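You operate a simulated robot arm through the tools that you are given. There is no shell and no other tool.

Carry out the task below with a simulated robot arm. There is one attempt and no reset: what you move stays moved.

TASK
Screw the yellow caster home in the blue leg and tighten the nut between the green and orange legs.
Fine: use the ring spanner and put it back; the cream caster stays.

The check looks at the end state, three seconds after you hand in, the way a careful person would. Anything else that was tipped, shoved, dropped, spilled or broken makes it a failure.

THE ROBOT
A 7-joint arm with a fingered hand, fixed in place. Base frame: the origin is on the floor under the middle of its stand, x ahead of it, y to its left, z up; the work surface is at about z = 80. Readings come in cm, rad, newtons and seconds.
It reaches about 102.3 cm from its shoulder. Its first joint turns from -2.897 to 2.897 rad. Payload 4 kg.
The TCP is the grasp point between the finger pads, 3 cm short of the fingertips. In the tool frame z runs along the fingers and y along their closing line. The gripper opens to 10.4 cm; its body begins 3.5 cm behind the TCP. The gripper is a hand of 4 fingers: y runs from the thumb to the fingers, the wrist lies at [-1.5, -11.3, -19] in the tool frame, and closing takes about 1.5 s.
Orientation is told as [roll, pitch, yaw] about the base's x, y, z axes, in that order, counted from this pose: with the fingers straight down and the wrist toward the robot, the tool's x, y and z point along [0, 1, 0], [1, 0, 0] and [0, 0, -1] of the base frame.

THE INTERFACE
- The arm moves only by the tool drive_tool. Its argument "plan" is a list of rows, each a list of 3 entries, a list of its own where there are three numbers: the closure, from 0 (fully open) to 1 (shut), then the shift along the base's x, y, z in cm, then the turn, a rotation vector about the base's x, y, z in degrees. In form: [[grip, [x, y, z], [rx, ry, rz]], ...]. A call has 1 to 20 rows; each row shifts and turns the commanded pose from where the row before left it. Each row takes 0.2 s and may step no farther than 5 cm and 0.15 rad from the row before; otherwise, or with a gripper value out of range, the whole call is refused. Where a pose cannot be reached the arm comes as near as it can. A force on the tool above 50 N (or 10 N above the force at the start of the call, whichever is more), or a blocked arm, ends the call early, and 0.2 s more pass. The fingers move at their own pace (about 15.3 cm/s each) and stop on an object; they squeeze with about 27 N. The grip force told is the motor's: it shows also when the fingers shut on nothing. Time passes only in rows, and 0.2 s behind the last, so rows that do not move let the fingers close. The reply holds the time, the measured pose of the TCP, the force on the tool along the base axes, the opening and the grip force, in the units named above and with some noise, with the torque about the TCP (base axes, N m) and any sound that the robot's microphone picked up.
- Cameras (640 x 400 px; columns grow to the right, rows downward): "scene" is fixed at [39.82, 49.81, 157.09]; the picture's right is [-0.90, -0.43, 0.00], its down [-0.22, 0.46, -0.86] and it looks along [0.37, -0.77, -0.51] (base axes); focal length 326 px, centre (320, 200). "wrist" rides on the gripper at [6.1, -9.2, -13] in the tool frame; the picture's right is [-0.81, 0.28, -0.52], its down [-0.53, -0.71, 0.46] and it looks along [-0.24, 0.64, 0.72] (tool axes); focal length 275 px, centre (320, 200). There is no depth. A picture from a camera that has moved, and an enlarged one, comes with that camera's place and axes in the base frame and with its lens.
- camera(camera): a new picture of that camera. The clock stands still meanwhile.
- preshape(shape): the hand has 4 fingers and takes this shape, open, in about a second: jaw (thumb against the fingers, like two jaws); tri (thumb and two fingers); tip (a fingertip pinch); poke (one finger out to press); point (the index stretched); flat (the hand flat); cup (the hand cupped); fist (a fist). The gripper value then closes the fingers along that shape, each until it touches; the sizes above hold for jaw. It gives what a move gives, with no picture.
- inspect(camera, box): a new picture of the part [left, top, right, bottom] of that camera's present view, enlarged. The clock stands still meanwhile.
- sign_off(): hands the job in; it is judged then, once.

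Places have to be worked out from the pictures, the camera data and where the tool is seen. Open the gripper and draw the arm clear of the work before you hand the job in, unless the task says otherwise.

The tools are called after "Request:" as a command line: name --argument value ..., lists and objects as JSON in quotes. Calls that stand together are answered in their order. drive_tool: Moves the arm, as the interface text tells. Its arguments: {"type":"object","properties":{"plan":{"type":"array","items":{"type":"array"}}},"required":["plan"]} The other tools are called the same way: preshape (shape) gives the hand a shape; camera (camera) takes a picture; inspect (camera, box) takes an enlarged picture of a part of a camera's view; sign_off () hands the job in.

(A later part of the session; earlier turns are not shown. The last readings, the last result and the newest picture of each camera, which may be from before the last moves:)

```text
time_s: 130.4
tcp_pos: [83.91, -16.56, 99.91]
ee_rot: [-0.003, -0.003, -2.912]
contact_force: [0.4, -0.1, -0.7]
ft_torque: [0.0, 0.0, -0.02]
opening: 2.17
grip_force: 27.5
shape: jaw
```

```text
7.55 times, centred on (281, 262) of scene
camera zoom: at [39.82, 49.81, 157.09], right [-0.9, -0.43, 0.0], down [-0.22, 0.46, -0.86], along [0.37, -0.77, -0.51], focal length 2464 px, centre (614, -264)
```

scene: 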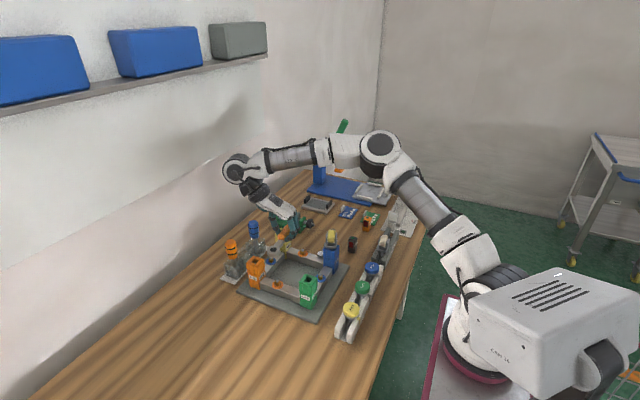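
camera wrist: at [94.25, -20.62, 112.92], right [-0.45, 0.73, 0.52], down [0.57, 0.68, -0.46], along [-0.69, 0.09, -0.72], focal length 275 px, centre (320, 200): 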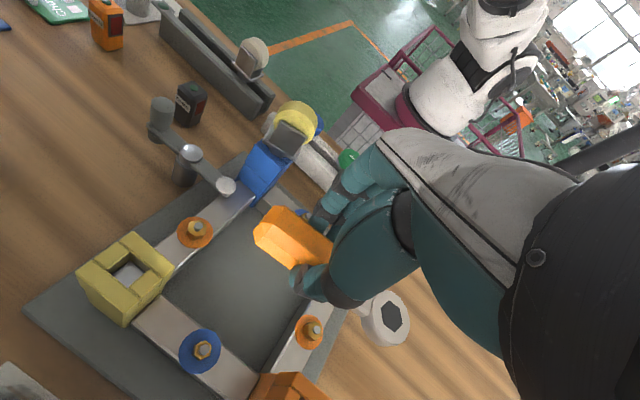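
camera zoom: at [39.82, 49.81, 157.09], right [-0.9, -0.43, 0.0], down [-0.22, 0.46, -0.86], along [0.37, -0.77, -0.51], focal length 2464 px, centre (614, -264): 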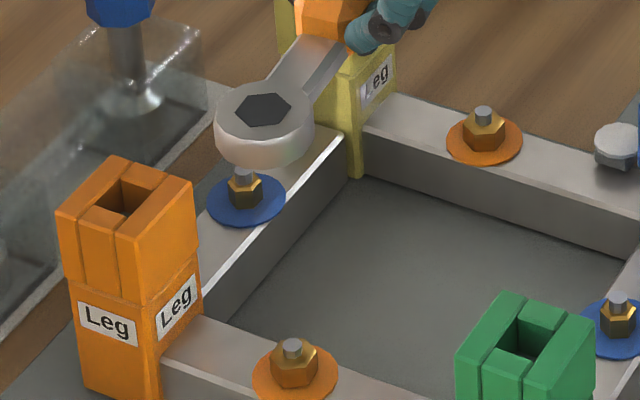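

Both views are consistent if the ring has drooped ~0.4 cm, giving a needed shift of about (-0.8, +0.5). I apply it and lower until the ring is about 1.5 cm above the bolt, then re-measure at close range.

Request:
drive_tool --plan '[[1, [-0.8, 0.5, -2], [0, 0, 0]], [1, [0, 0, -2.5], [0, 0, 0]], [1, [0, 0, -2], [0, 0, 0]], [1, [0, 0, -1], [0, 0, 0]], [1, [0, 0, 0], [0, 0, 0]]]'

Request:
inspect --camera "scene" --box '[262, 248, 300, 288]'

Request:
inspect --camera "wrist" --box '[320, 280, 440, 370]'

```text
time_s: 131.6
tcp_pos: [82.98, -16.03, 92.59]
ee_rot: [-0.002, -0.001, -2.915]
contact_force: [0.8, -0.4, -1.1]
ft_torque: [-0.04, -0.01, 0.01]
opening: 2.15
grip_force: 26.9
shape: jaw
```

```text
10.00 times, centred on (281, 268) of scene
camera zoom: at [39.82, 49.81, 157.09], right [-0.9, -0.43, 0.0], down [-0.22, 0.46, -0.86], along [0.37, -0.77, -0.51], focal length 3265 px, centre (710, -480)
```

zoom: 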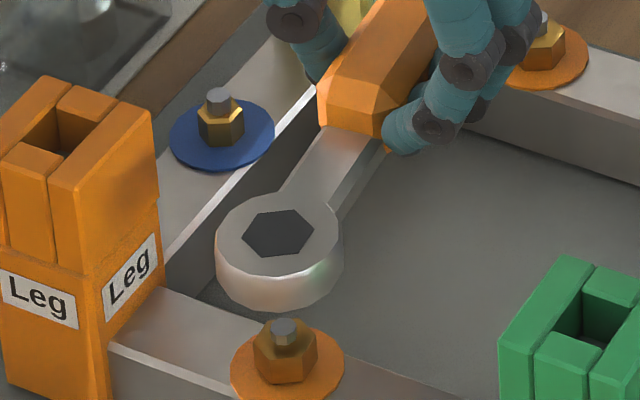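

```text
4.44 times, centred on (380, 325) of wrist
camera zoom: at [93.35, -20.02, 105.52], right [-0.45, 0.73, 0.52], down [0.57, 0.68, -0.46], along [-0.69, 0.09, -0.72], focal length 1224 px, centre (53, -356)
```

zoom: 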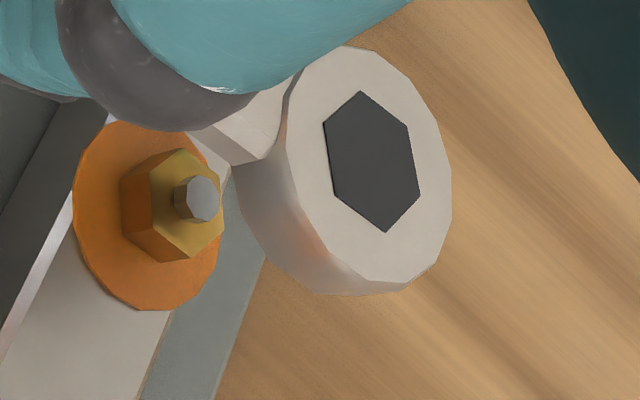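

Close-range estimates from both cameras agree on a remaining shift of about (+0.25, -0.18), and the hex angles match within 2°. I apply this and lower until just above the bolt.

Request:
drive_tool --plan '[[1, [0.25, -0.18, 0], [0, 0, 0]], [1, [0, 0, -0.8], [0, 0, 0]], [1, [0, 0, -0.6], [0, 0, 0]], [1, [0, 0, 0], [0, 0, 0]]]'

Request:
inspect --camera "scene" --box '[266, 255, 298, 288]'

Request:
inspect --camera "wrist" --box '[330, 280, 430, 360]'

```text
time_s: 132.6
tcp_pos: [83.08, -16.2, 91.25]
ee_rot: [-0.001, -0.004, -2.911]
contact_force: [-1.4, 0.5, -0.1]
ft_torque: [0.02, -0.02, 0.0]
opening: 2.12
grip_force: 27.5
shape: jaw
```

```text
12.12 times, centred on (282, 272) of scene
camera zoom: at [39.82, 49.81, 157.09], right [-0.9, -0.43, 0.0], down [-0.22, 0.46, -0.86], along [0.37, -0.77, -0.51], focal length 3958 px, centre (781, -667)
```

zoom: 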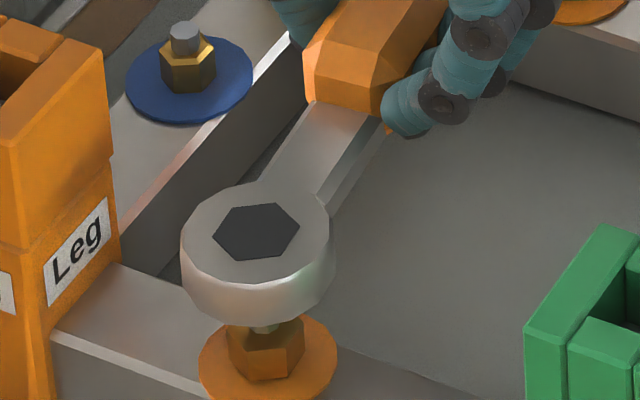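

```text
5.00 times, centred on (380, 320) of wrist
camera zoom: at [93.56, -20.17, 104.22], right [-0.45, 0.73, 0.52], down [0.57, 0.68, -0.46], along [-0.69, 0.09, -0.72], focal length 1376 px, centre (20, -400)
```

zoom: 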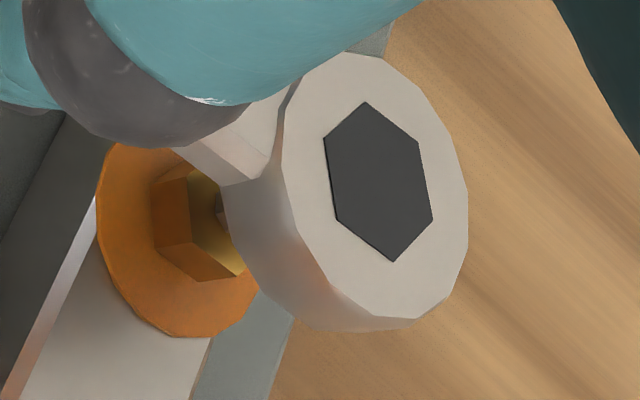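

Lateral alignment looks within ~0.1 cm. I lower gently onto the nut in small steps, watching the vertical force.

Request:
drive_tool --plan '[[1, [-0.04, 0.02, -0.3], [0, 0, 0]], [1, [0, 0, -0.3], [0, 0, 0]], [1, [0, 0, -0.3], [0, 0, 0]], [1, [0, 0, -0.3], [0, 0, 0]], [1, [0, 0, 0], [0, 0, 0]]]'

Request:
inspect --camera "scene" --box '[266, 255, 298, 288]'

Request:
inspect --camera "wrist" --box '[330, 280, 430, 360]'

```text
time_s: 133.8
tcp_pos: [83.2, -16.21, 90.18]
ee_rot: [-0.004, -0.004, -2.914]
contact_force: [-0.4, 0.0, -1.1]
ft_torque: [-0.02, -0.01, 0.01]
opening: 2.17
grip_force: 27.0
shape: jaw
```

```text
12.12 times, centred on (282, 272) of scene
camera zoom: at [39.82, 49.81, 157.09], right [-0.9, -0.43, 0.0], down [-0.22, 0.46, -0.86], along [0.37, -0.77, -0.51], focal length 3958 px, centre (781, -667)
```

zoom: 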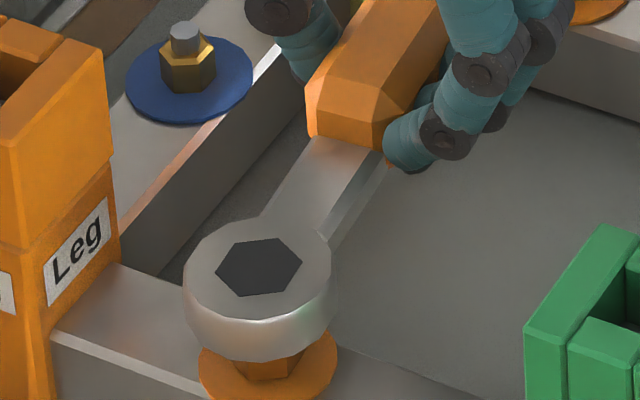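

```text
5.00 times, centred on (380, 320) of wrist
camera zoom: at [93.55, -20.13, 103.08], right [-0.45, 0.73, 0.52], down [0.57, 0.68, -0.46], along [-0.69, 0.09, -0.72], focal length 1376 px, centre (20, -400)
```

zoom: 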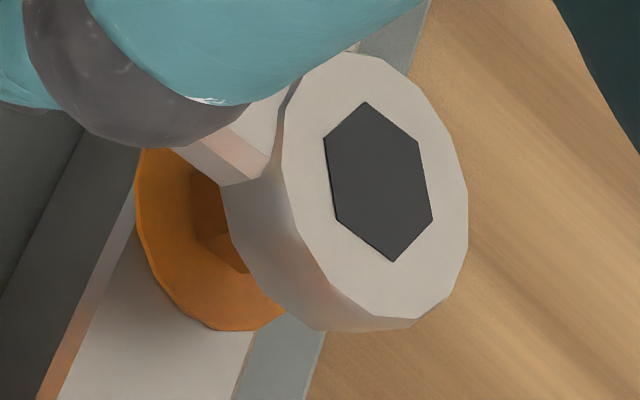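

The washer's outline matches the prediction for an aligned ring within ~0.1 cm in both views. I continue lowering onto the nut.

Request:
drive_tool --plan '[[1, [0, 0, -0.2], [0, 0, 0]], [1, [0, 0, -0.2], [0, 0, 0]], [1, [0, 0, -0.2], [0, 0, 0]], [1, [0, 0, -0.2], [0, 0, 0]], [1, [0, 0, 0], [0, 0, 0]]]'

Request:
inspect --camera "scene" --box '[266, 255, 298, 288]'

```text
time_s: 135.0
tcp_pos: [83.08, -16.21, 89.33]
ee_rot: [-0.001, -0.004, -2.912]
contact_force: [1.0, 0.4, -1.1]
ft_torque: [0.01, 0.0, 0.0]
opening: 2.17
grip_force: 26.9
shape: jaw
```

```text
12.12 times, centred on (282, 272) of scene
camera zoom: at [39.82, 49.81, 157.09], right [-0.9, -0.43, 0.0], down [-0.22, 0.46, -0.86], along [0.37, -0.77, -0.51], focal length 3958 px, centre (781, -667)
```

zoom: 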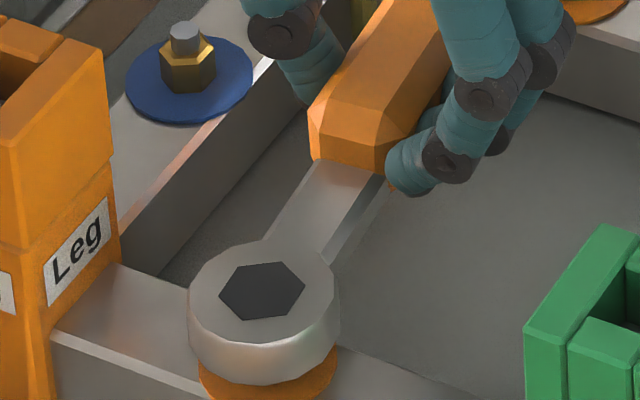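

No contact so far at z=89.3. I keep lowering in small steps.

Request:
drive_tool --plan '[[1, [0, 0, -0.2], [0, 0, 0]], [1, [0, 0, -0.2], [0, 0, 0]], [1, [0, 0, -0.2], [0, 0, 0]], [1, [0, 0, 0], [0, 0, 0]]]'

Request:
inspect --camera "scene" --box '[266, 255, 298, 288]'

Request:
inspect --camera "wrist" --box '[330, 280, 430, 360]'

```text
time_s: 136.0
tcp_pos: [83.11, -16.17, 88.54]
ee_rot: [-0.003, -0.004, -2.915]
contact_force: [-0.3, -0.6, -0.8]
ft_torque: [-0.02, -0.02, 0.02]
opening: 2.14
grip_force: 27.0
shape: jaw
```

```text
12.12 times, centred on (282, 272) of scene
camera zoom: at [39.82, 49.81, 157.09], right [-0.9, -0.43, 0.0], down [-0.22, 0.46, -0.86], along [0.37, -0.77, -0.51], focal length 3958 px, centre (781, -667)
```

zoom: 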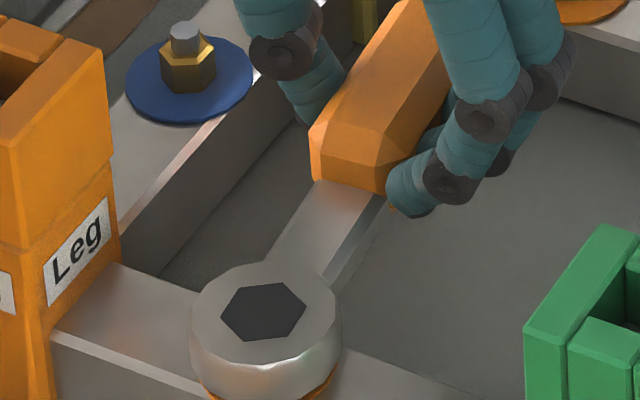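

```text
5.00 times, centred on (380, 320) of wrist
camera zoom: at [93.57, -20.16, 101.55], right [-0.45, 0.73, 0.52], down [0.57, 0.68, -0.46], along [-0.69, 0.09, -0.72], focal length 1376 px, centre (20, -400)
```

zoom: 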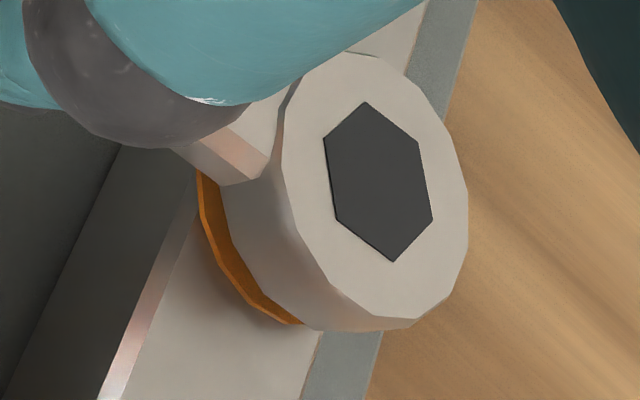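

Still no contact; the ring is already around the nut's height. I continue down to the washer.

Request:
drive_tool --plan '[[1, [0, 0, -0.15], [0, 0, 0]], [1, [0, 0, -0.15], [0, 0, 0]], [1, [0, 0, -0.15], [0, 0, 0]], [1, [0, 0, 0], [0, 0, 0]]]'

Request:
inspect --camera "scene" --box '[266, 258, 298, 291]'

Request:
inspect --camera "wrist" --box '[330, 280, 430, 360]'

```text
time_s: 137.0
tcp_pos: [83.21, -16.17, 88.11]
ee_rot: [-0.003, -0.004, -2.914]
contact_force: [0.6, -0.3, -1.1]
ft_torque: [0.0, 0.0, 0.01]
opening: 2.15
grip_force: 26.6
shape: jaw
```

```text
12.12 times, centred on (282, 274) of scene
camera zoom: at [39.82, 49.81, 157.09], right [-0.9, -0.43, 0.0], down [-0.22, 0.46, -0.86], along [0.37, -0.77, -0.51], focal length 3958 px, centre (781, -703)
```

zoom: 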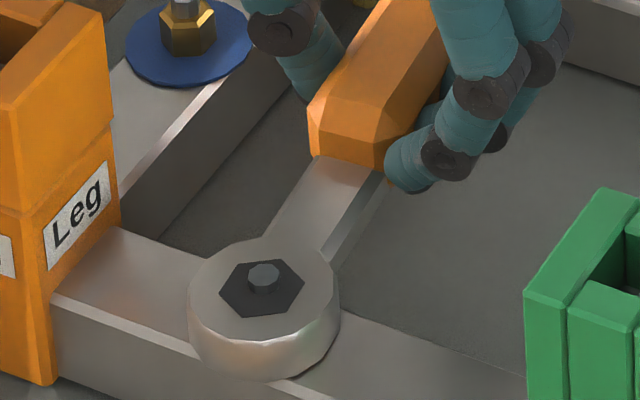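

```text
5.00 times, centred on (380, 320) of wrist
camera zoom: at [93.62, -20.12, 101.15], right [-0.45, 0.73, 0.52], down [0.57, 0.68, -0.46], along [-0.69, 0.09, -0.72], focal length 1376 px, centre (20, -400)
```

zoom: 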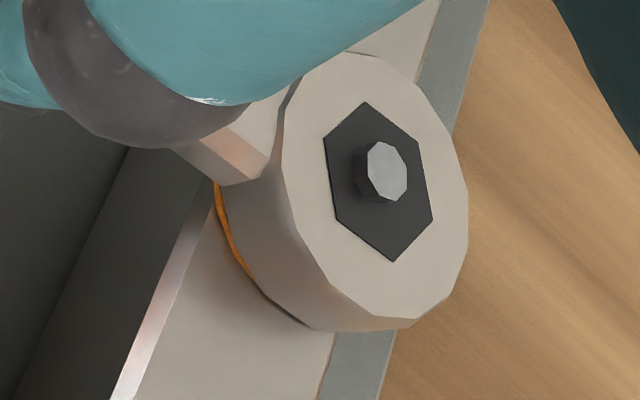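

The bolt now pokes up through the centre of the hex, so the ring is fully over the nut. I start turning clockwise about the nut with small arc steps and watch the resistance.

Request:
drive_tool --plan '[[1, [0, 0, -0.1], [0, 0, 0]], [1, [-0.305, -0.01, 0], [0, 0, -2.5]], [1, [-0.305, -0.02, 0], [0, 0, -2.5]], [1, [-0.305, 0.005, 0], [0, 0, -2.5]], [1, [-0.305, 0.017, 0], [0, 0, -2.5]], [1, [0, 0, 0], [0, 0, 0]]]'

Request:
inspect --camera "scene" --box '[266, 258, 298, 291]'

Request:
inspect --camera "wrist" --box '[330, 280, 430, 360]'

```text
time_s: 138.4
tcp_pos: [81.93, -16.08, 88.12]
ee_rot: [-0.003, -0.003, -3.087]
contact_force: [1.0, -0.3, -1.1]
ft_torque: [-0.06, -0.06, 0.01]
opening: 2.13
grip_force: 26.7
shape: jaw
```

```text
12.12 times, centred on (282, 274) of scene
camera zoom: at [39.82, 49.81, 157.09], right [-0.9, -0.43, 0.0], down [-0.22, 0.46, -0.86], along [0.37, -0.77, -0.51], focal length 3958 px, centre (781, -703)
```

zoom: 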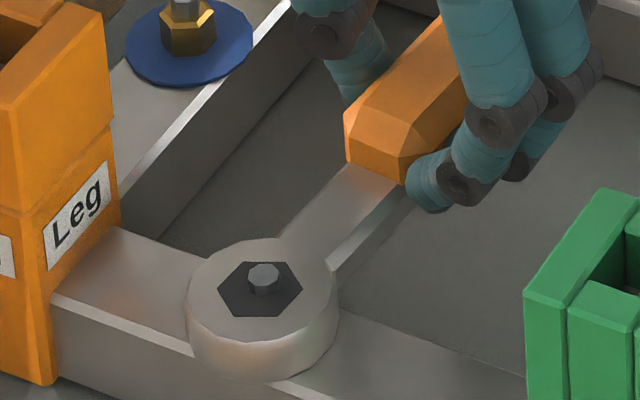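

```text
5.00 times, centred on (380, 320) of wrist
camera zoom: at [91.52, -21.86, 101.11], right [-0.32, 0.79, 0.52], down [0.68, 0.57, -0.46], along [-0.66, 0.21, -0.72], focal length 1376 px, centre (20, -400)
```

zoom: 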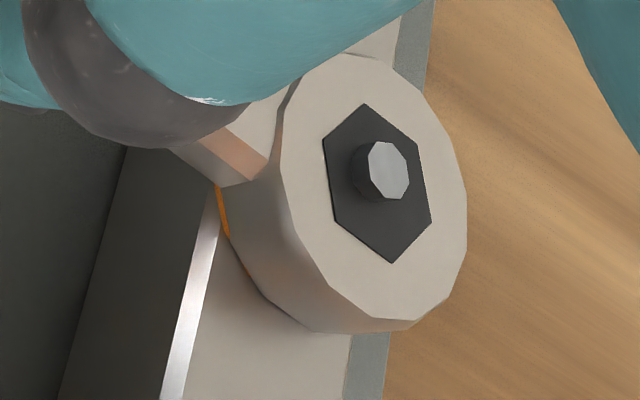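

10° turned with no resistance yet (play or a loose nut). I continue another 20° along the arc.

Request:
drive_tool --plan '[[1, [-0.303, 0.03, 0], [0, 0, -2.5]], [1, [-0.303, 0.044, 0], [0, 0, -2.5]], [1, [-0.299, 0.057, 0], [0, 0, -2.5]], [1, [-0.299, 0.07, 0], [0, 0, -2.5]], [1, [-0.292, 0.083, 0], [0, 0, -2.5]], [1, [-0.292, 0.096, 0], [0, 0, -2.5]], [1, [-0.283, 0.108, 0], [0, 0, -2.5]], [1, [-0.283, 0.12, 0], [0, 0, -2.5]], [1, [0, 0, 0], [0, 0, 0]]]'

Request:
inspect --camera "scene" --box '[266, 258, 298, 291]'

Request:
inspect --camera "wrist" --box '[330, 280, 430, 360]'

```text
time_s: 140.4
tcp_pos: [79.67, -15.65, 88.08]
ee_rot: [-0.004, -0.005, 2.846]
contact_force: [0.4, -0.4, -0.2]
ft_torque: [0.0, 0.01, 0.02]
opening: 2.14
grip_force: 27.1
shape: jaw
```

```text
12.12 times, centred on (282, 274) of scene
camera zoom: at [39.82, 49.81, 157.09], right [-0.9, -0.43, 0.0], down [-0.22, 0.46, -0.86], along [0.37, -0.77, -0.51], focal length 3958 px, centre (781, -703)
```

zoom: 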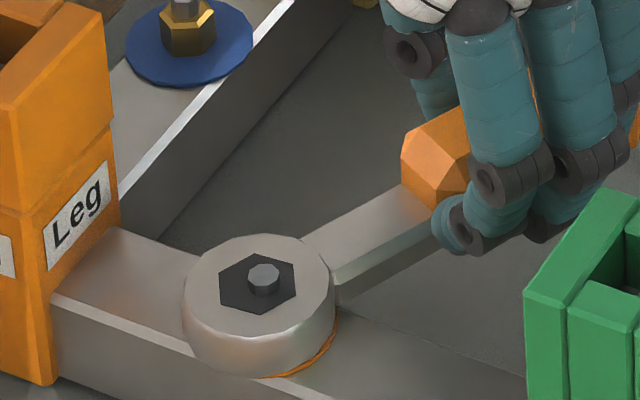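

```text
5.00 times, centred on (380, 320) of wrist
camera zoom: at [86.7, -24.26, 101.05], right [-0.03, 0.85, 0.52], down [0.84, 0.3, -0.46], along [-0.55, 0.42, -0.72], focal length 1376 px, centre (20, -400)
```

zoom: 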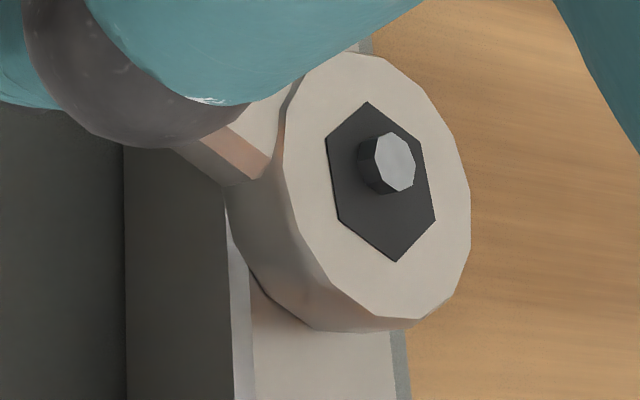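

30° turned without resistance; the ring has drifted ~0.2 cm off the bolt's centre because the true arm radius is ~7.4 cm. I correct this and go on another 10° along the corrected arc.

Request:
drive_tool --plan '[[1, [-0.17, 0.02, 0], [0, 0, 0]], [1, [-0.287, 0.14, 0], [0, 0, -2.5]], [1, [-0.287, 0.152, 0], [0, 0, -2.5]], [1, [-0.273, 0.164, 0], [0, 0, -2.5]], [1, [-0.273, 0.176, 0], [0, 0, -2.5]], [1, [0, 0, 0], [0, 0, 0]]]'

Request:
inspect --camera "scene" --box '[266, 258, 298, 291]'

Request:
inspect --camera "wrist" --box '[330, 280, 430, 360]'

```text
time_s: 141.8
tcp_pos: [78.42, -15.0, 88.11]
ee_rot: [-0.004, -0.003, 2.671]
contact_force: [0.2, -0.1, -1.5]
ft_torque: [-0.04, -0.02, 0.0]
opening: 2.16
grip_force: 27.1
shape: jaw
```

```text
12.12 times, centred on (282, 274) of scene
camera zoom: at [39.82, 49.81, 157.09], right [-0.9, -0.43, 0.0], down [-0.22, 0.46, -0.86], along [0.37, -0.77, -0.51], focal length 3958 px, centre (781, -703)
```

zoom: 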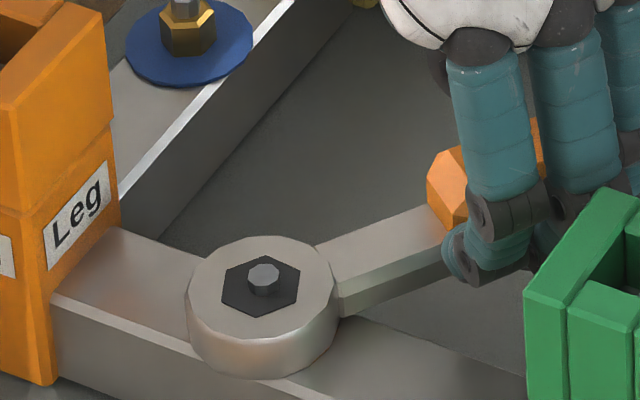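

```text
5.00 times, centred on (380, 320) of wrist
camera zoom: at [83.84, -24.67, 101.07], right [0.12, 0.85, 0.52], down [0.88, 0.15, -0.46], along [-0.47, 0.51, -0.72], focal length 1376 px, centre (20, -400)
```

zoom: 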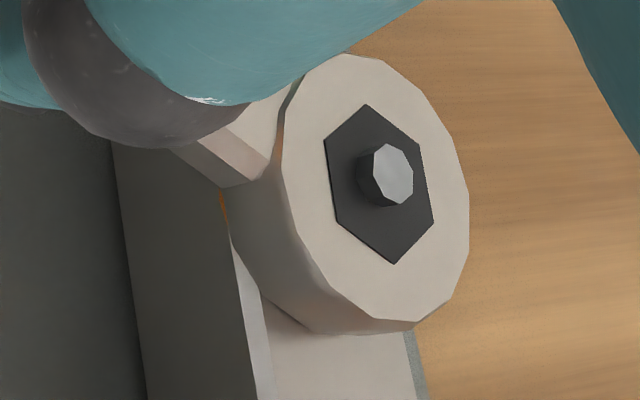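

Still no resistance and the ring stays centred. I go the last 10° of this stroke.

Request:
drive_tool --plan '[[1, [-0.257, 0.188, 0], [0, 0, -2.5]], [1, [-0.257, 0.2, 0], [0, 0, -2.5]], [1, [-0.239, 0.209, 0], [0, 0, -2.5]], [1, [-0.239, 0.221, 0], [0, 0, -2.5]], [1, [0, 0, 0], [0, 0, 0]]]'

Request:
inspect --camera "scene" --box '[262, 252, 312, 295]'

Request:
camera --camera "wrist"

```text
time_s: 143.0
tcp_pos: [77.58, -14.14, 88.08]
ee_rot: [-0.004, -0.003, 2.497]
contact_force: [12.9, -8.5, 1.6]
ft_torque: [0.11, 0.42, -0.22]
opening: 2.02
grip_force: 26.9
shape: jaw
```

```text
9.30 times, centred on (287, 274) of scene
camera zoom: at [39.82, 49.81, 157.09], right [-0.9, -0.43, 0.0], down [-0.22, 0.46, -0.86], along [0.37, -0.77, -0.51], focal length 3037 px, centre (627, -484)
```

zoom: 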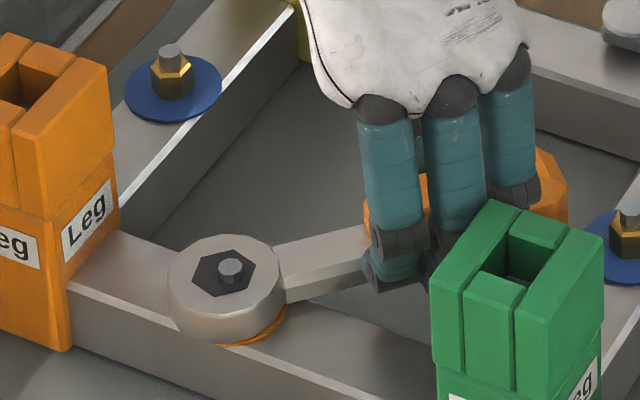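

```text
taken
camera wrist: at [81.26, -24.67, 101.12], right [0.27, 0.81, 0.52], down [0.89, 0.0, -0.46], along [-0.37, 0.59, -0.72], focal length 275 px, centre (320, 200)
```

wrist: 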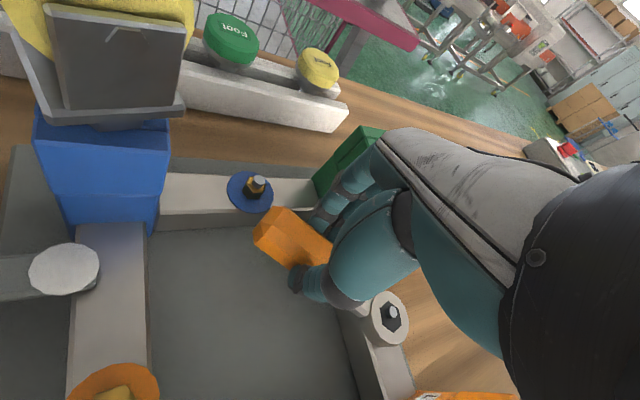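

The force opposes my sweep, but the torque pattern places the contact above the TCP, so a finger knuckle is touching the green leg rather than the nut resisting. I back off 5° immediately.

Request:
drive_tool --plan '[[1, [0.239, -0.221, 0], [0, 0, 2.5]], [1, [0.239, -0.209, 0], [0, 0, 2.5]], [1, [0, 0, 0], [0, 0, 0]]]'

Request:
inspect --camera "scene" --box '[262, 252, 332, 310]'

```text
time_s: 143.8
tcp_pos: [77.95, -14.51, 88.11]
ee_rot: [-0.004, -0.002, 2.586]
contact_force: [3.2, 1.3, -0.8]
ft_torque: [0.0, 0.08, -0.13]
opening: 2.07
grip_force: 27.0
shape: jaw
```

```text
6.90 times, centred on (297, 281) of scene
camera zoom: at [39.82, 49.81, 157.09], right [-0.9, -0.43, 0.0], down [-0.22, 0.46, -0.86], along [0.37, -0.77, -0.51], focal length 2252 px, centre (479, -359)
```

zoom: 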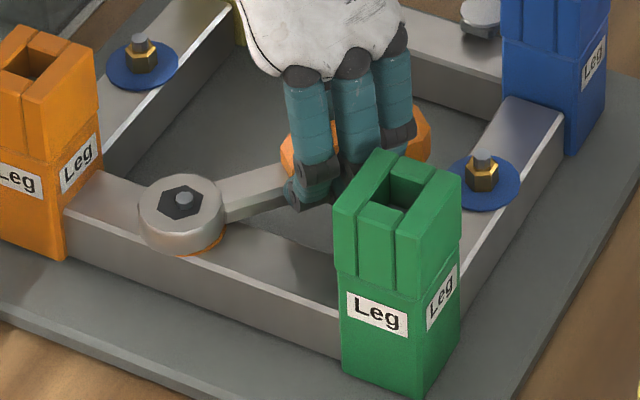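

Contact released. I lift the spanner straight off the nut to see whether the nut turned.

Request:
drive_tool --plan '[[1, [-0.1, 0, 0.5], [0, 0, 0]], [1, [0, 0, 1], [0, 0, 0]], [1, [0, 0, 1.5], [0, 0, 0]], [1, [0, 0, 1.5], [0, 0, 0]], [1, [0, 0, 1.5], [0, 0, 0]], [1, [0, 0, 0], [0, 0, 0]]]'

Request:
inspect --camera "scene" --box '[268, 268, 292, 288]'

Request:
inspect --camera "wrist" --box '[320, 270, 430, 360]'

```text
time_s: 145.2
tcp_pos: [77.62, -14.43, 94.01]
ee_rot: [-0.002, -0.003, 2.586]
contact_force: [0.3, 0.2, -1.1]
ft_torque: [0.0, 0.0, 0.01]
opening: 2.12
grip_force: 27.0
shape: jaw
```

```text
16.00 times, centred on (280, 278) of scene
camera zoom: at [39.82, 49.81, 157.09], right [-0.9, -0.43, 0.0], down [-0.22, 0.46, -0.86], along [0.37, -0.77, -0.51], focal length 5224 px, centre (960, -1048)
```

zoom: 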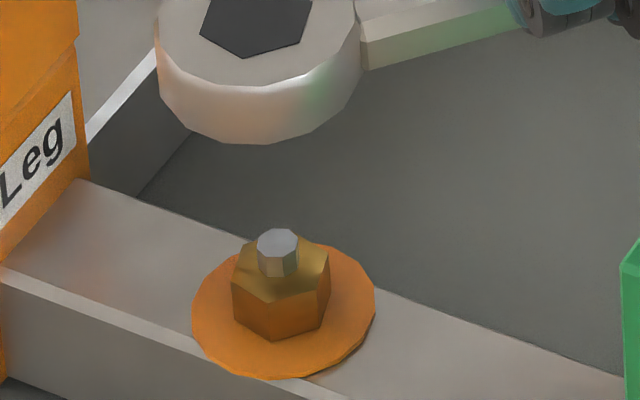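

```text
4.44 times, centred on (375, 315) of wrist
camera zoom: at [82.3, -24.65, 107.0], right [0.19, 0.83, 0.52], down [0.89, 0.08, -0.46], along [-0.42, 0.55, -0.72], focal length 1224 px, centre (76, -311)
```

zoom: 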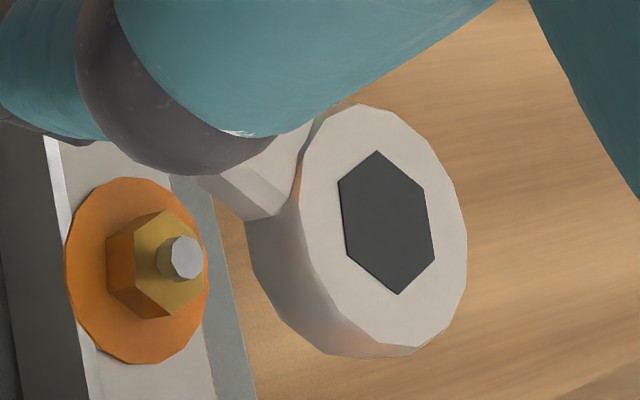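

The nut turned about 39° clockwise and sank a little, so the spanner drives it, with roughly ±12° of play. It isn't tight yet, so I re-index: rise, swing back about the nut by +61° and re-seat.

Request:
drive_tool --plan '[[1, [0, 0, 2], [0, 0, 0]], [1, [0.85, -0.4, 0], [0, 0, 7.6]], [1, [0.9, -0.35, 0], [0, 0, 7.6]], [1, [0.92, -0.3, 0], [0, 0, 7.6]], [1, [0.95, -0.2, 0], [0, 0, 7.6]], [1, [0.95, -0.1, 0], [0, 0, 7.6]], [1, [0.93, 0, 0], [0, 0, 7.6]], [1, [0.9, 0.04, 0], [0, 0, 7.7]], [1, [0.88, 0.04, 0], [0, 0, 7.7]], [1, [0, 0, 0], [0, 0, 0]]]'

Request:
inspect --camera "scene" --box '[262, 245, 302, 290]'

Request:
inspect --camera "wrist" --box '[290, 270, 430, 370]'

```text
time_s: 147.4
tcp_pos: [85.03, -15.86, 96.26]
ee_rot: [-0.002, -0.004, -2.632]
contact_force: [-0.6, 0.0, -1.6]
ft_torque: [-0.02, -0.02, 0.03]
opening: 2.13
grip_force: 26.4
shape: jaw
```

```text
8.89 times, centred on (282, 268) of scene
camera zoom: at [39.82, 49.81, 157.09], right [-0.9, -0.43, 0.0], down [-0.22, 0.46, -0.86], along [0.37, -0.77, -0.51], focal length 2902 px, centre (658, -400)
```

zoom: 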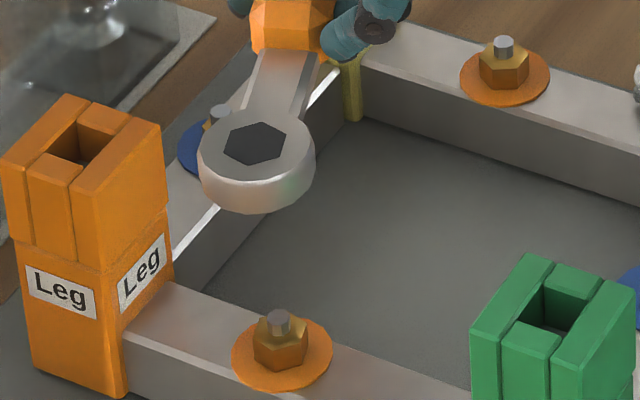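

```text
4.00 times, centred on (360, 320) of wrist
camera zoom: at [96.27, -16.78, 109.1], right [-0.63, 0.57, 0.52], down [0.36, 0.81, -0.46], along [-0.68, -0.1, -0.72], focal length 1101 px, centre (160, -280)
```

zoom: 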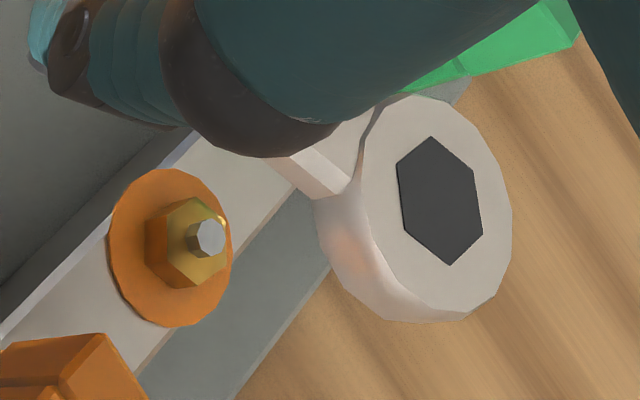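

I compare ring and nut again: both views agree on a needed shift of about (-0.3, 0). I apply it and lower to just above the bolt.

Request:
drive_tool --plan '[[1, [-0.3, -0.03, -1.5], [0, 0, 0]], [1, [0, 0, -1.5], [0, 0, 0]], [1, [0, 0, -1.5], [0, 0, 0]], [1, [0, 0, -0.6], [0, 0, 0]], [1, [0, 0, 0], [0, 0, 0]]]'

Request:
inspect --camera "scene" --box '[266, 255, 298, 288]'

Request:
inspect --camera "wrist" --box '[330, 280, 430, 360]'

```text
time_s: 148.6
tcp_pos: [84.69, -15.91, 91.02]
ee_rot: [-0.003, -0.003, -2.633]
contact_force: [-0.5, 0.3, -1.4]
ft_torque: [0.0, 0.01, -0.02]
opening: 2.13
grip_force: 26.6
shape: jaw
```

```text
12.12 times, centred on (282, 272) of scene
camera zoom: at [39.82, 49.81, 157.09], right [-0.9, -0.43, 0.0], down [-0.22, 0.46, -0.86], along [0.37, -0.77, -0.51], focal length 3958 px, centre (781, -667)
```

zoom: 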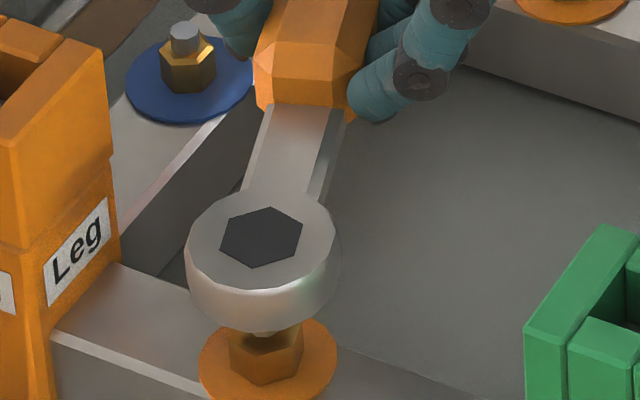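

```text
5.00 times, centred on (380, 320) of wrist
camera zoom: at [95.87, -16.9, 103.97], right [-0.63, 0.57, 0.52], down [0.36, 0.81, -0.46], along [-0.68, -0.1, -0.72], focal length 1376 px, centre (20, -400)
```

zoom: 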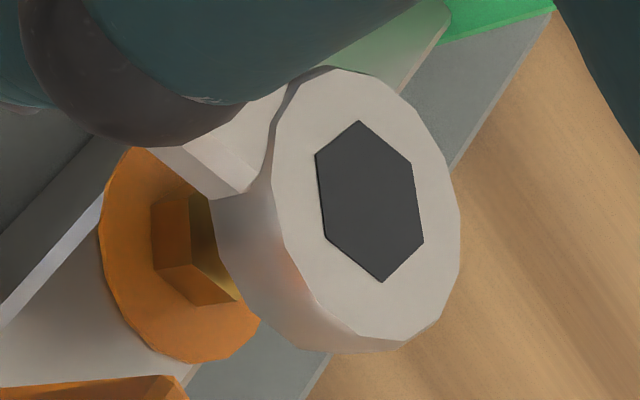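

Residual offset is about (+0.18, 0). I apply it and lower onto the nut in small steps.

Request:
drive_tool --plan '[[1, [0.18, 0, -0.2], [0, 0, 0]], [1, [0, 0, -0.3], [0, 0, 0]], [1, [0, 0, -0.3], [0, 0, 0]], [1, [0, 0, -0.3], [0, 0, 0]], [1, [0, 0, -0.3], [0, 0, 0]], [1, [0, 0, 0], [0, 0, 0]]]'

Request:
inspect --camera "scene" --box '[266, 258, 298, 291]'

Request:
inspect --camera "wrist" --box '[330, 280, 430, 360]'

```text
time_s: 150.0
tcp_pos: [84.91, -15.8, 89.57]
ee_rot: [-0.003, -0.004, -2.634]
contact_force: [-0.1, -0.4, -0.2]
ft_torque: [-0.01, -0.02, -0.01]
opening: 2.11
grip_force: 26.9
shape: jaw
```

```text
12.12 times, centred on (282, 274) of scene
camera zoom: at [39.82, 49.81, 157.09], right [-0.9, -0.43, 0.0], down [-0.22, 0.46, -0.86], along [0.37, -0.77, -0.51], focal length 3958 px, centre (781, -703)
```

zoom: 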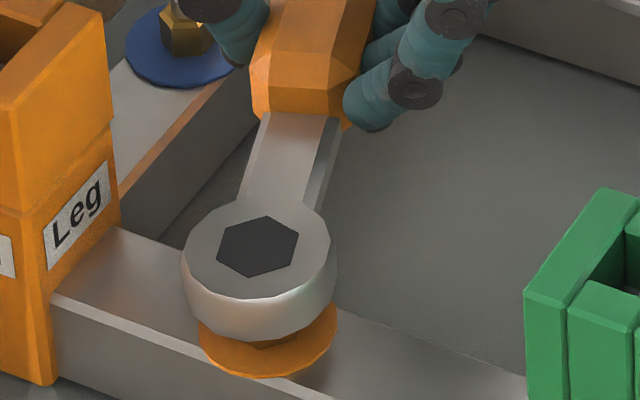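

```text
5.00 times, centred on (380, 320) of wrist
camera zoom: at [96.03, -16.78, 102.49], right [-0.63, 0.57, 0.52], down [0.36, 0.81, -0.46], along [-0.68, -0.1, -0.72], focal length 1376 px, centre (20, -400)
```

zoom: 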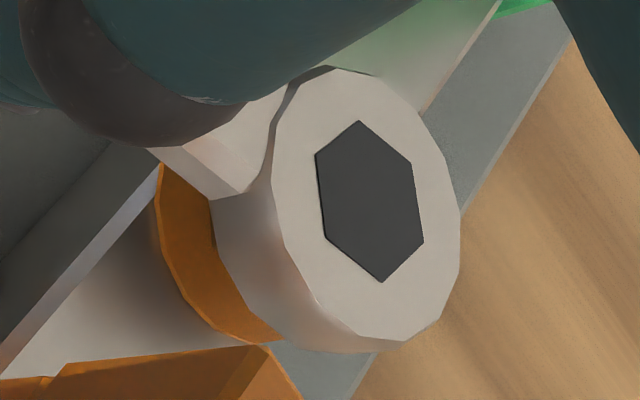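

Nearly centred. I nudge (-0.03, -0.06) and lower the rest of the way.

Request:
drive_tool --plan '[[1, [-0.03, -0.06, -0.3], [0, 0, 0]], [1, [0, 0, -0.3], [0, 0, 0]], [1, [0, 0, -0.3], [0, 0, 0]], [1, [0, 0, -0.3], [0, 0, 0]], [1, [0, 0, -0.25], [0, 0, 0]], [1, [0, 0, 0], [0, 0, 0]]]'

Request:
inspect --camera "scene" --box '[266, 258, 298, 291]'

Request:
inspect --camera "wrist" --box '[330, 280, 430, 360]'

```text
time_s: 151.4
tcp_pos: [84.94, -15.88, 88.06]
ee_rot: [-0.003, -0.001, -2.635]
contact_force: [-0.2, -0.5, -1.2]
ft_torque: [0.01, 0.0, -0.03]
opening: 2.12
grip_force: 27.0
shape: jaw
```

```text
12.12 times, centred on (282, 274) of scene
camera zoom: at [39.82, 49.81, 157.09], right [-0.9, -0.43, 0.0], down [-0.22, 0.46, -0.86], along [0.37, -0.77, -0.51], focal length 3958 px, centre (781, -703)
```

zoom: 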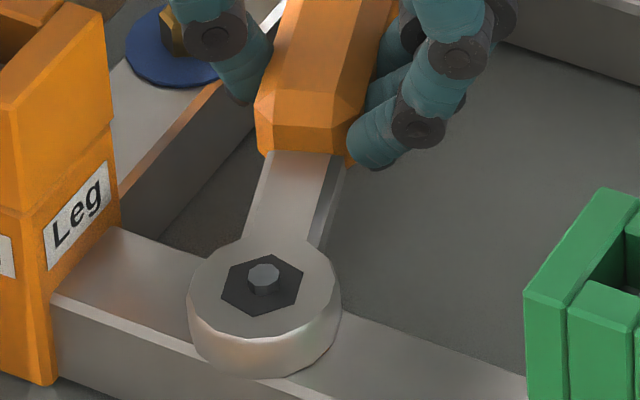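

```text
5.00 times, centred on (380, 320) of wrist
camera zoom: at [96.02, -16.82, 101.15], right [-0.63, 0.57, 0.52], down [0.36, 0.81, -0.46], along [-0.68, -0.1, -0.72], focal length 1376 px, centre (20, -400)
```

zoom: 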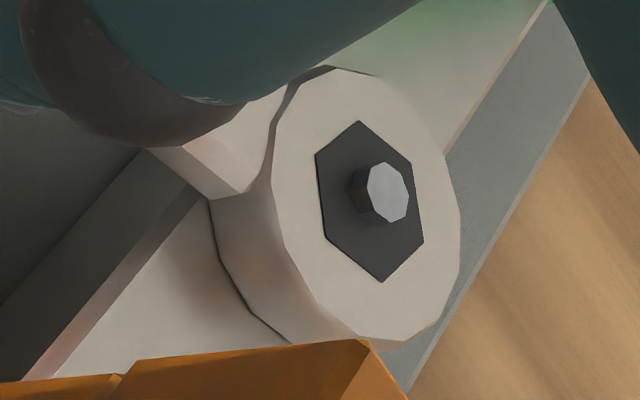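

The ring is seated again with the bolt centred. I sweep clockwise 28° along the arc and read the resistance.

Request:
drive_tool --plan '[[1, [-0.484, -0.161, 0], [0, 0, -4]], [1, [-0.493, -0.128, 0], [0, 0, -4]], [1, [-0.501, -0.093, 0], [0, 0, -4]], [1, [-0.506, -0.057, 0], [0, 0, -4]], [1, [-0.509, -0.023, 0], [0, 0, -4]], [1, [-0.51, 0.014, 0], [0, 0, -4]], [1, [-0.507, 0.048, 0], [0, 0, -4]], [1, [0, 0, 0], [0, 0, 0]]]'

Request:
inspect --camera "scene" --box '[266, 258, 298, 291]'

Request:
inspect --camera "wrist" --box '[330, 280, 430, 360]'

```text
time_s: 153.2
tcp_pos: [81.45, -16.37, 88.0]
ee_rot: [-0.004, -0.004, -3.122]
contact_force: [0.4, 0.0, -1.0]
ft_torque: [-0.01, -0.03, -0.02]
opening: 2.11
grip_force: 27.4
shape: jaw
```

```text
12.12 times, centred on (282, 274) of scene
camera zoom: at [39.82, 49.81, 157.09], right [-0.9, -0.43, 0.0], down [-0.22, 0.46, -0.86], along [0.37, -0.77, -0.51], focal length 3958 px, centre (781, -703)
```

zoom: 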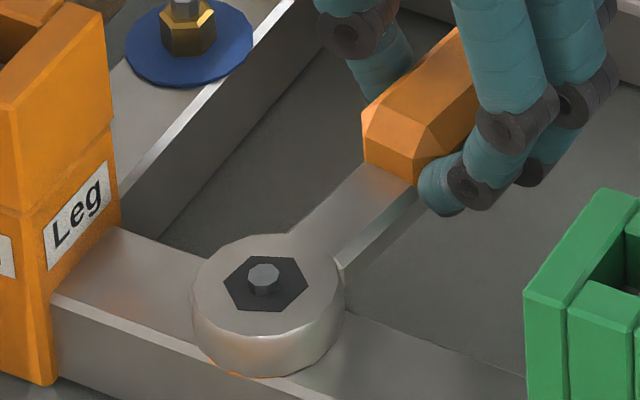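

```text
5.00 times, centred on (380, 320) of wrist
camera zoom: at [90.79, -22.34, 101.07], right [-0.29, 0.8, 0.52], down [0.7, 0.55, -0.46], along [-0.65, 0.23, -0.72], focal length 1376 px, centre (20, -400)
```

zoom: 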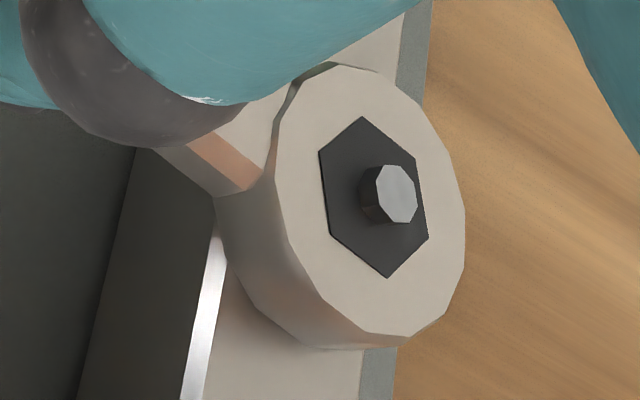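

No resistance yet and still centred. I continue another 28°.

Request:
drive_tool --plan '[[1, [-0.502, 0.085, 0], [0, 0, -4]], [1, [-0.496, 0.119, 0], [0, 0, -4]], [1, [-0.486, 0.153, 0], [0, 0, -4]], [1, [-0.474, 0.186, 0], [0, 0, -4]], [1, [-0.46, 0.22, 0], [0, 0, -4]], [1, [-0.443, 0.251, 0], [0, 0, -4]], [1, [-0.425, 0.281, 0], [0, 0, -4]], [1, [0, 0, 0], [0, 0, 0]]]'

Request:
inspect --camera "scene" --box '[266, 258, 298, 291]'

Request:
inspect --camera "wrist" --box '[330, 280, 430, 360]'

```text
time_s: 155.0
tcp_pos: [78.08, -15.03, 88.07]
ee_rot: [-0.003, -0.003, 2.671]
contact_force: [0.1, 0.1, -0.8]
ft_torque: [0.01, -0.03, 0.0]
opening: 2.13
grip_force: 27.4
shape: jaw
```

```text
12.12 times, centred on (282, 274) of scene
camera zoom: at [39.82, 49.81, 157.09], right [-0.9, -0.43, 0.0], down [-0.22, 0.46, -0.86], along [0.37, -0.77, -0.51], focal length 3958 px, centre (781, -703)
```

zoom: 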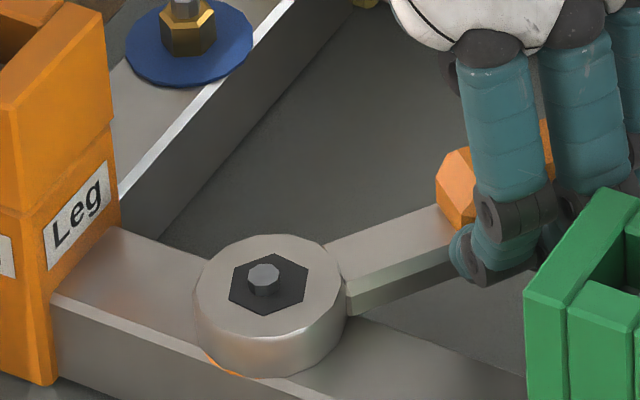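

```text
5.00 times, centred on (380, 320) of wrist
camera zoom: at [83.57, -24.7, 101.1], right [0.12, 0.85, 0.52], down [0.88, 0.15, -0.46], along [-0.47, 0.51, -0.72], focal length 1376 px, centre (20, -400)
```

zoom: 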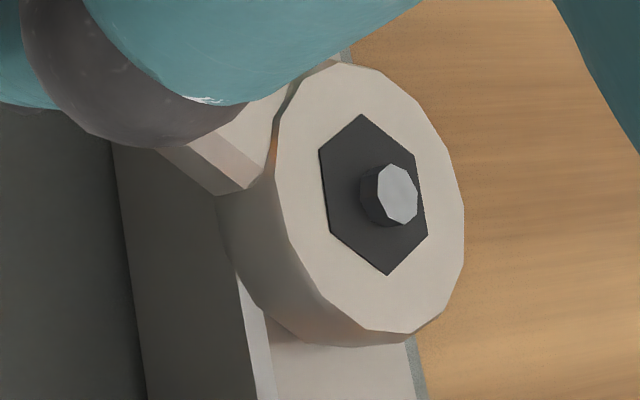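

Still no torque. I take 3° more, then lift clear to check the nut again.

Request:
drive_tool --plan '[[1, [-0.23, 0.27, 0], [0, 0, -3]], [1, [0, 0, 0], [0, 0, 0]], [1, [0.05, 0.03, 0.5], [0, 0, 0]], [1, [0, 0, 1], [0, 0, 0]], [1, [0, 0, 1.5], [0, 0, 0]], [1, [0, 0, 2], [0, 0, 0]], [1, [0, 0, 2], [0, 0, 0]], [1, [0, 0, 0], [0, 0, 0]]]'

Request:
inspect --camera "scene" --box '[268, 268, 292, 288]'

Request:
inspect --camera "wrist" --box '[320, 270, 430, 360]'

Request:
inspect --camera "scene" --box '[258, 252, 282, 272]'

```text
time_s: 156.8
tcp_pos: [77.89, -14.67, 95.11]
ee_rot: [-0.002, -0.003, 2.62]
contact_force: [0.3, 0.1, -1.4]
ft_torque: [-0.03, 0.0, 0.01]
opening: 2.12
grip_force: 26.8
shape: jaw
```

```text
16.00 times, centred on (280, 278) of scene
camera zoom: at [39.82, 49.81, 157.09], right [-0.9, -0.43, 0.0], down [-0.22, 0.46, -0.86], along [0.37, -0.77, -0.51], focal length 5224 px, centre (960, -1048)
```

zoom: 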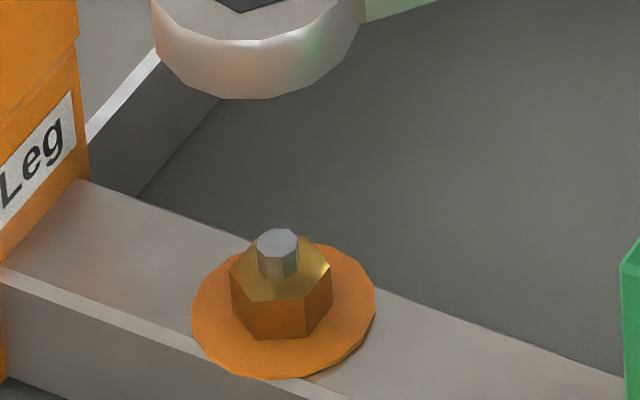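

```text
4.44 times, centred on (375, 315) of wrist
camera zoom: at [82.86, -24.69, 108.08], right [0.17, 0.84, 0.52], down [0.88, 0.11, -0.46], along [-0.44, 0.54, -0.72], focal length 1224 px, centre (76, -311)
```

zoom: 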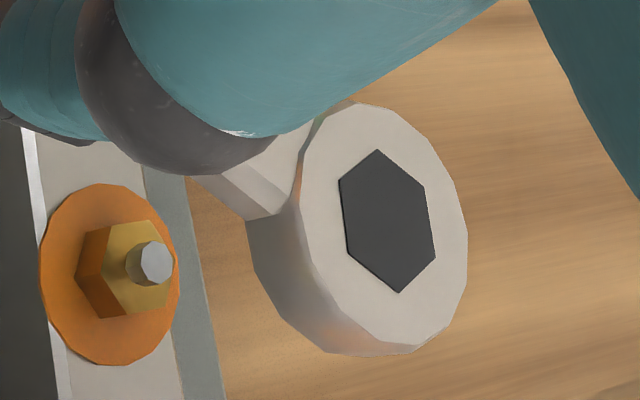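

```text
16.00 times, centred on (270, 262) of scene
camera zoom: at [39.82, 49.81, 157.09], right [-0.9, -0.43, 0.0], down [-0.22, 0.46, -0.86], along [0.37, -0.77, -0.51], focal length 5224 px, centre (1120, -792)
```

zoom: 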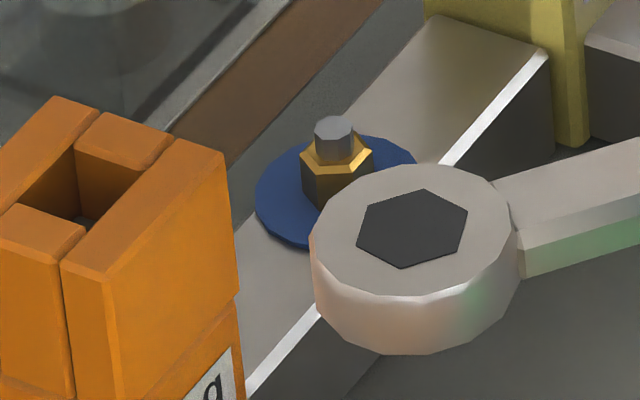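

The nut seems to have turned again. I zoom in on it from both cameras to read its angle accurately.

Request:
inspect --camera "wrist" --box '[324, 310, 364, 345]'

Request:
inspect --camera "scene" --box '[274, 270, 288, 284]'

```text
11.43 times, centred on (344, 328) of wrist
camera zoom: at [82.86, -24.69, 108.08], right [0.17, 0.84, 0.52], down [0.88, 0.11, -0.46], along [-0.44, 0.54, -0.72], focal length 3146 px, centre (46, -1257)
```

zoom: 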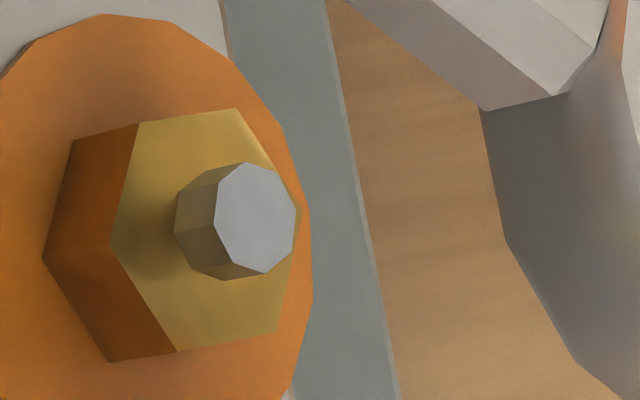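

```text
16.00 times, centred on (281, 277) of scene
camera zoom: at [39.82, 49.81, 157.09], right [-0.9, -0.43, 0.0], down [-0.22, 0.46, -0.86], along [0.37, -0.77, -0.51], focal length 5224 px, centre (944, -1032)
```

zoom: 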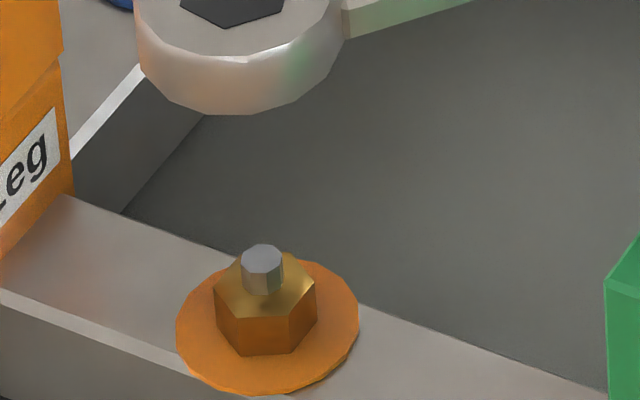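

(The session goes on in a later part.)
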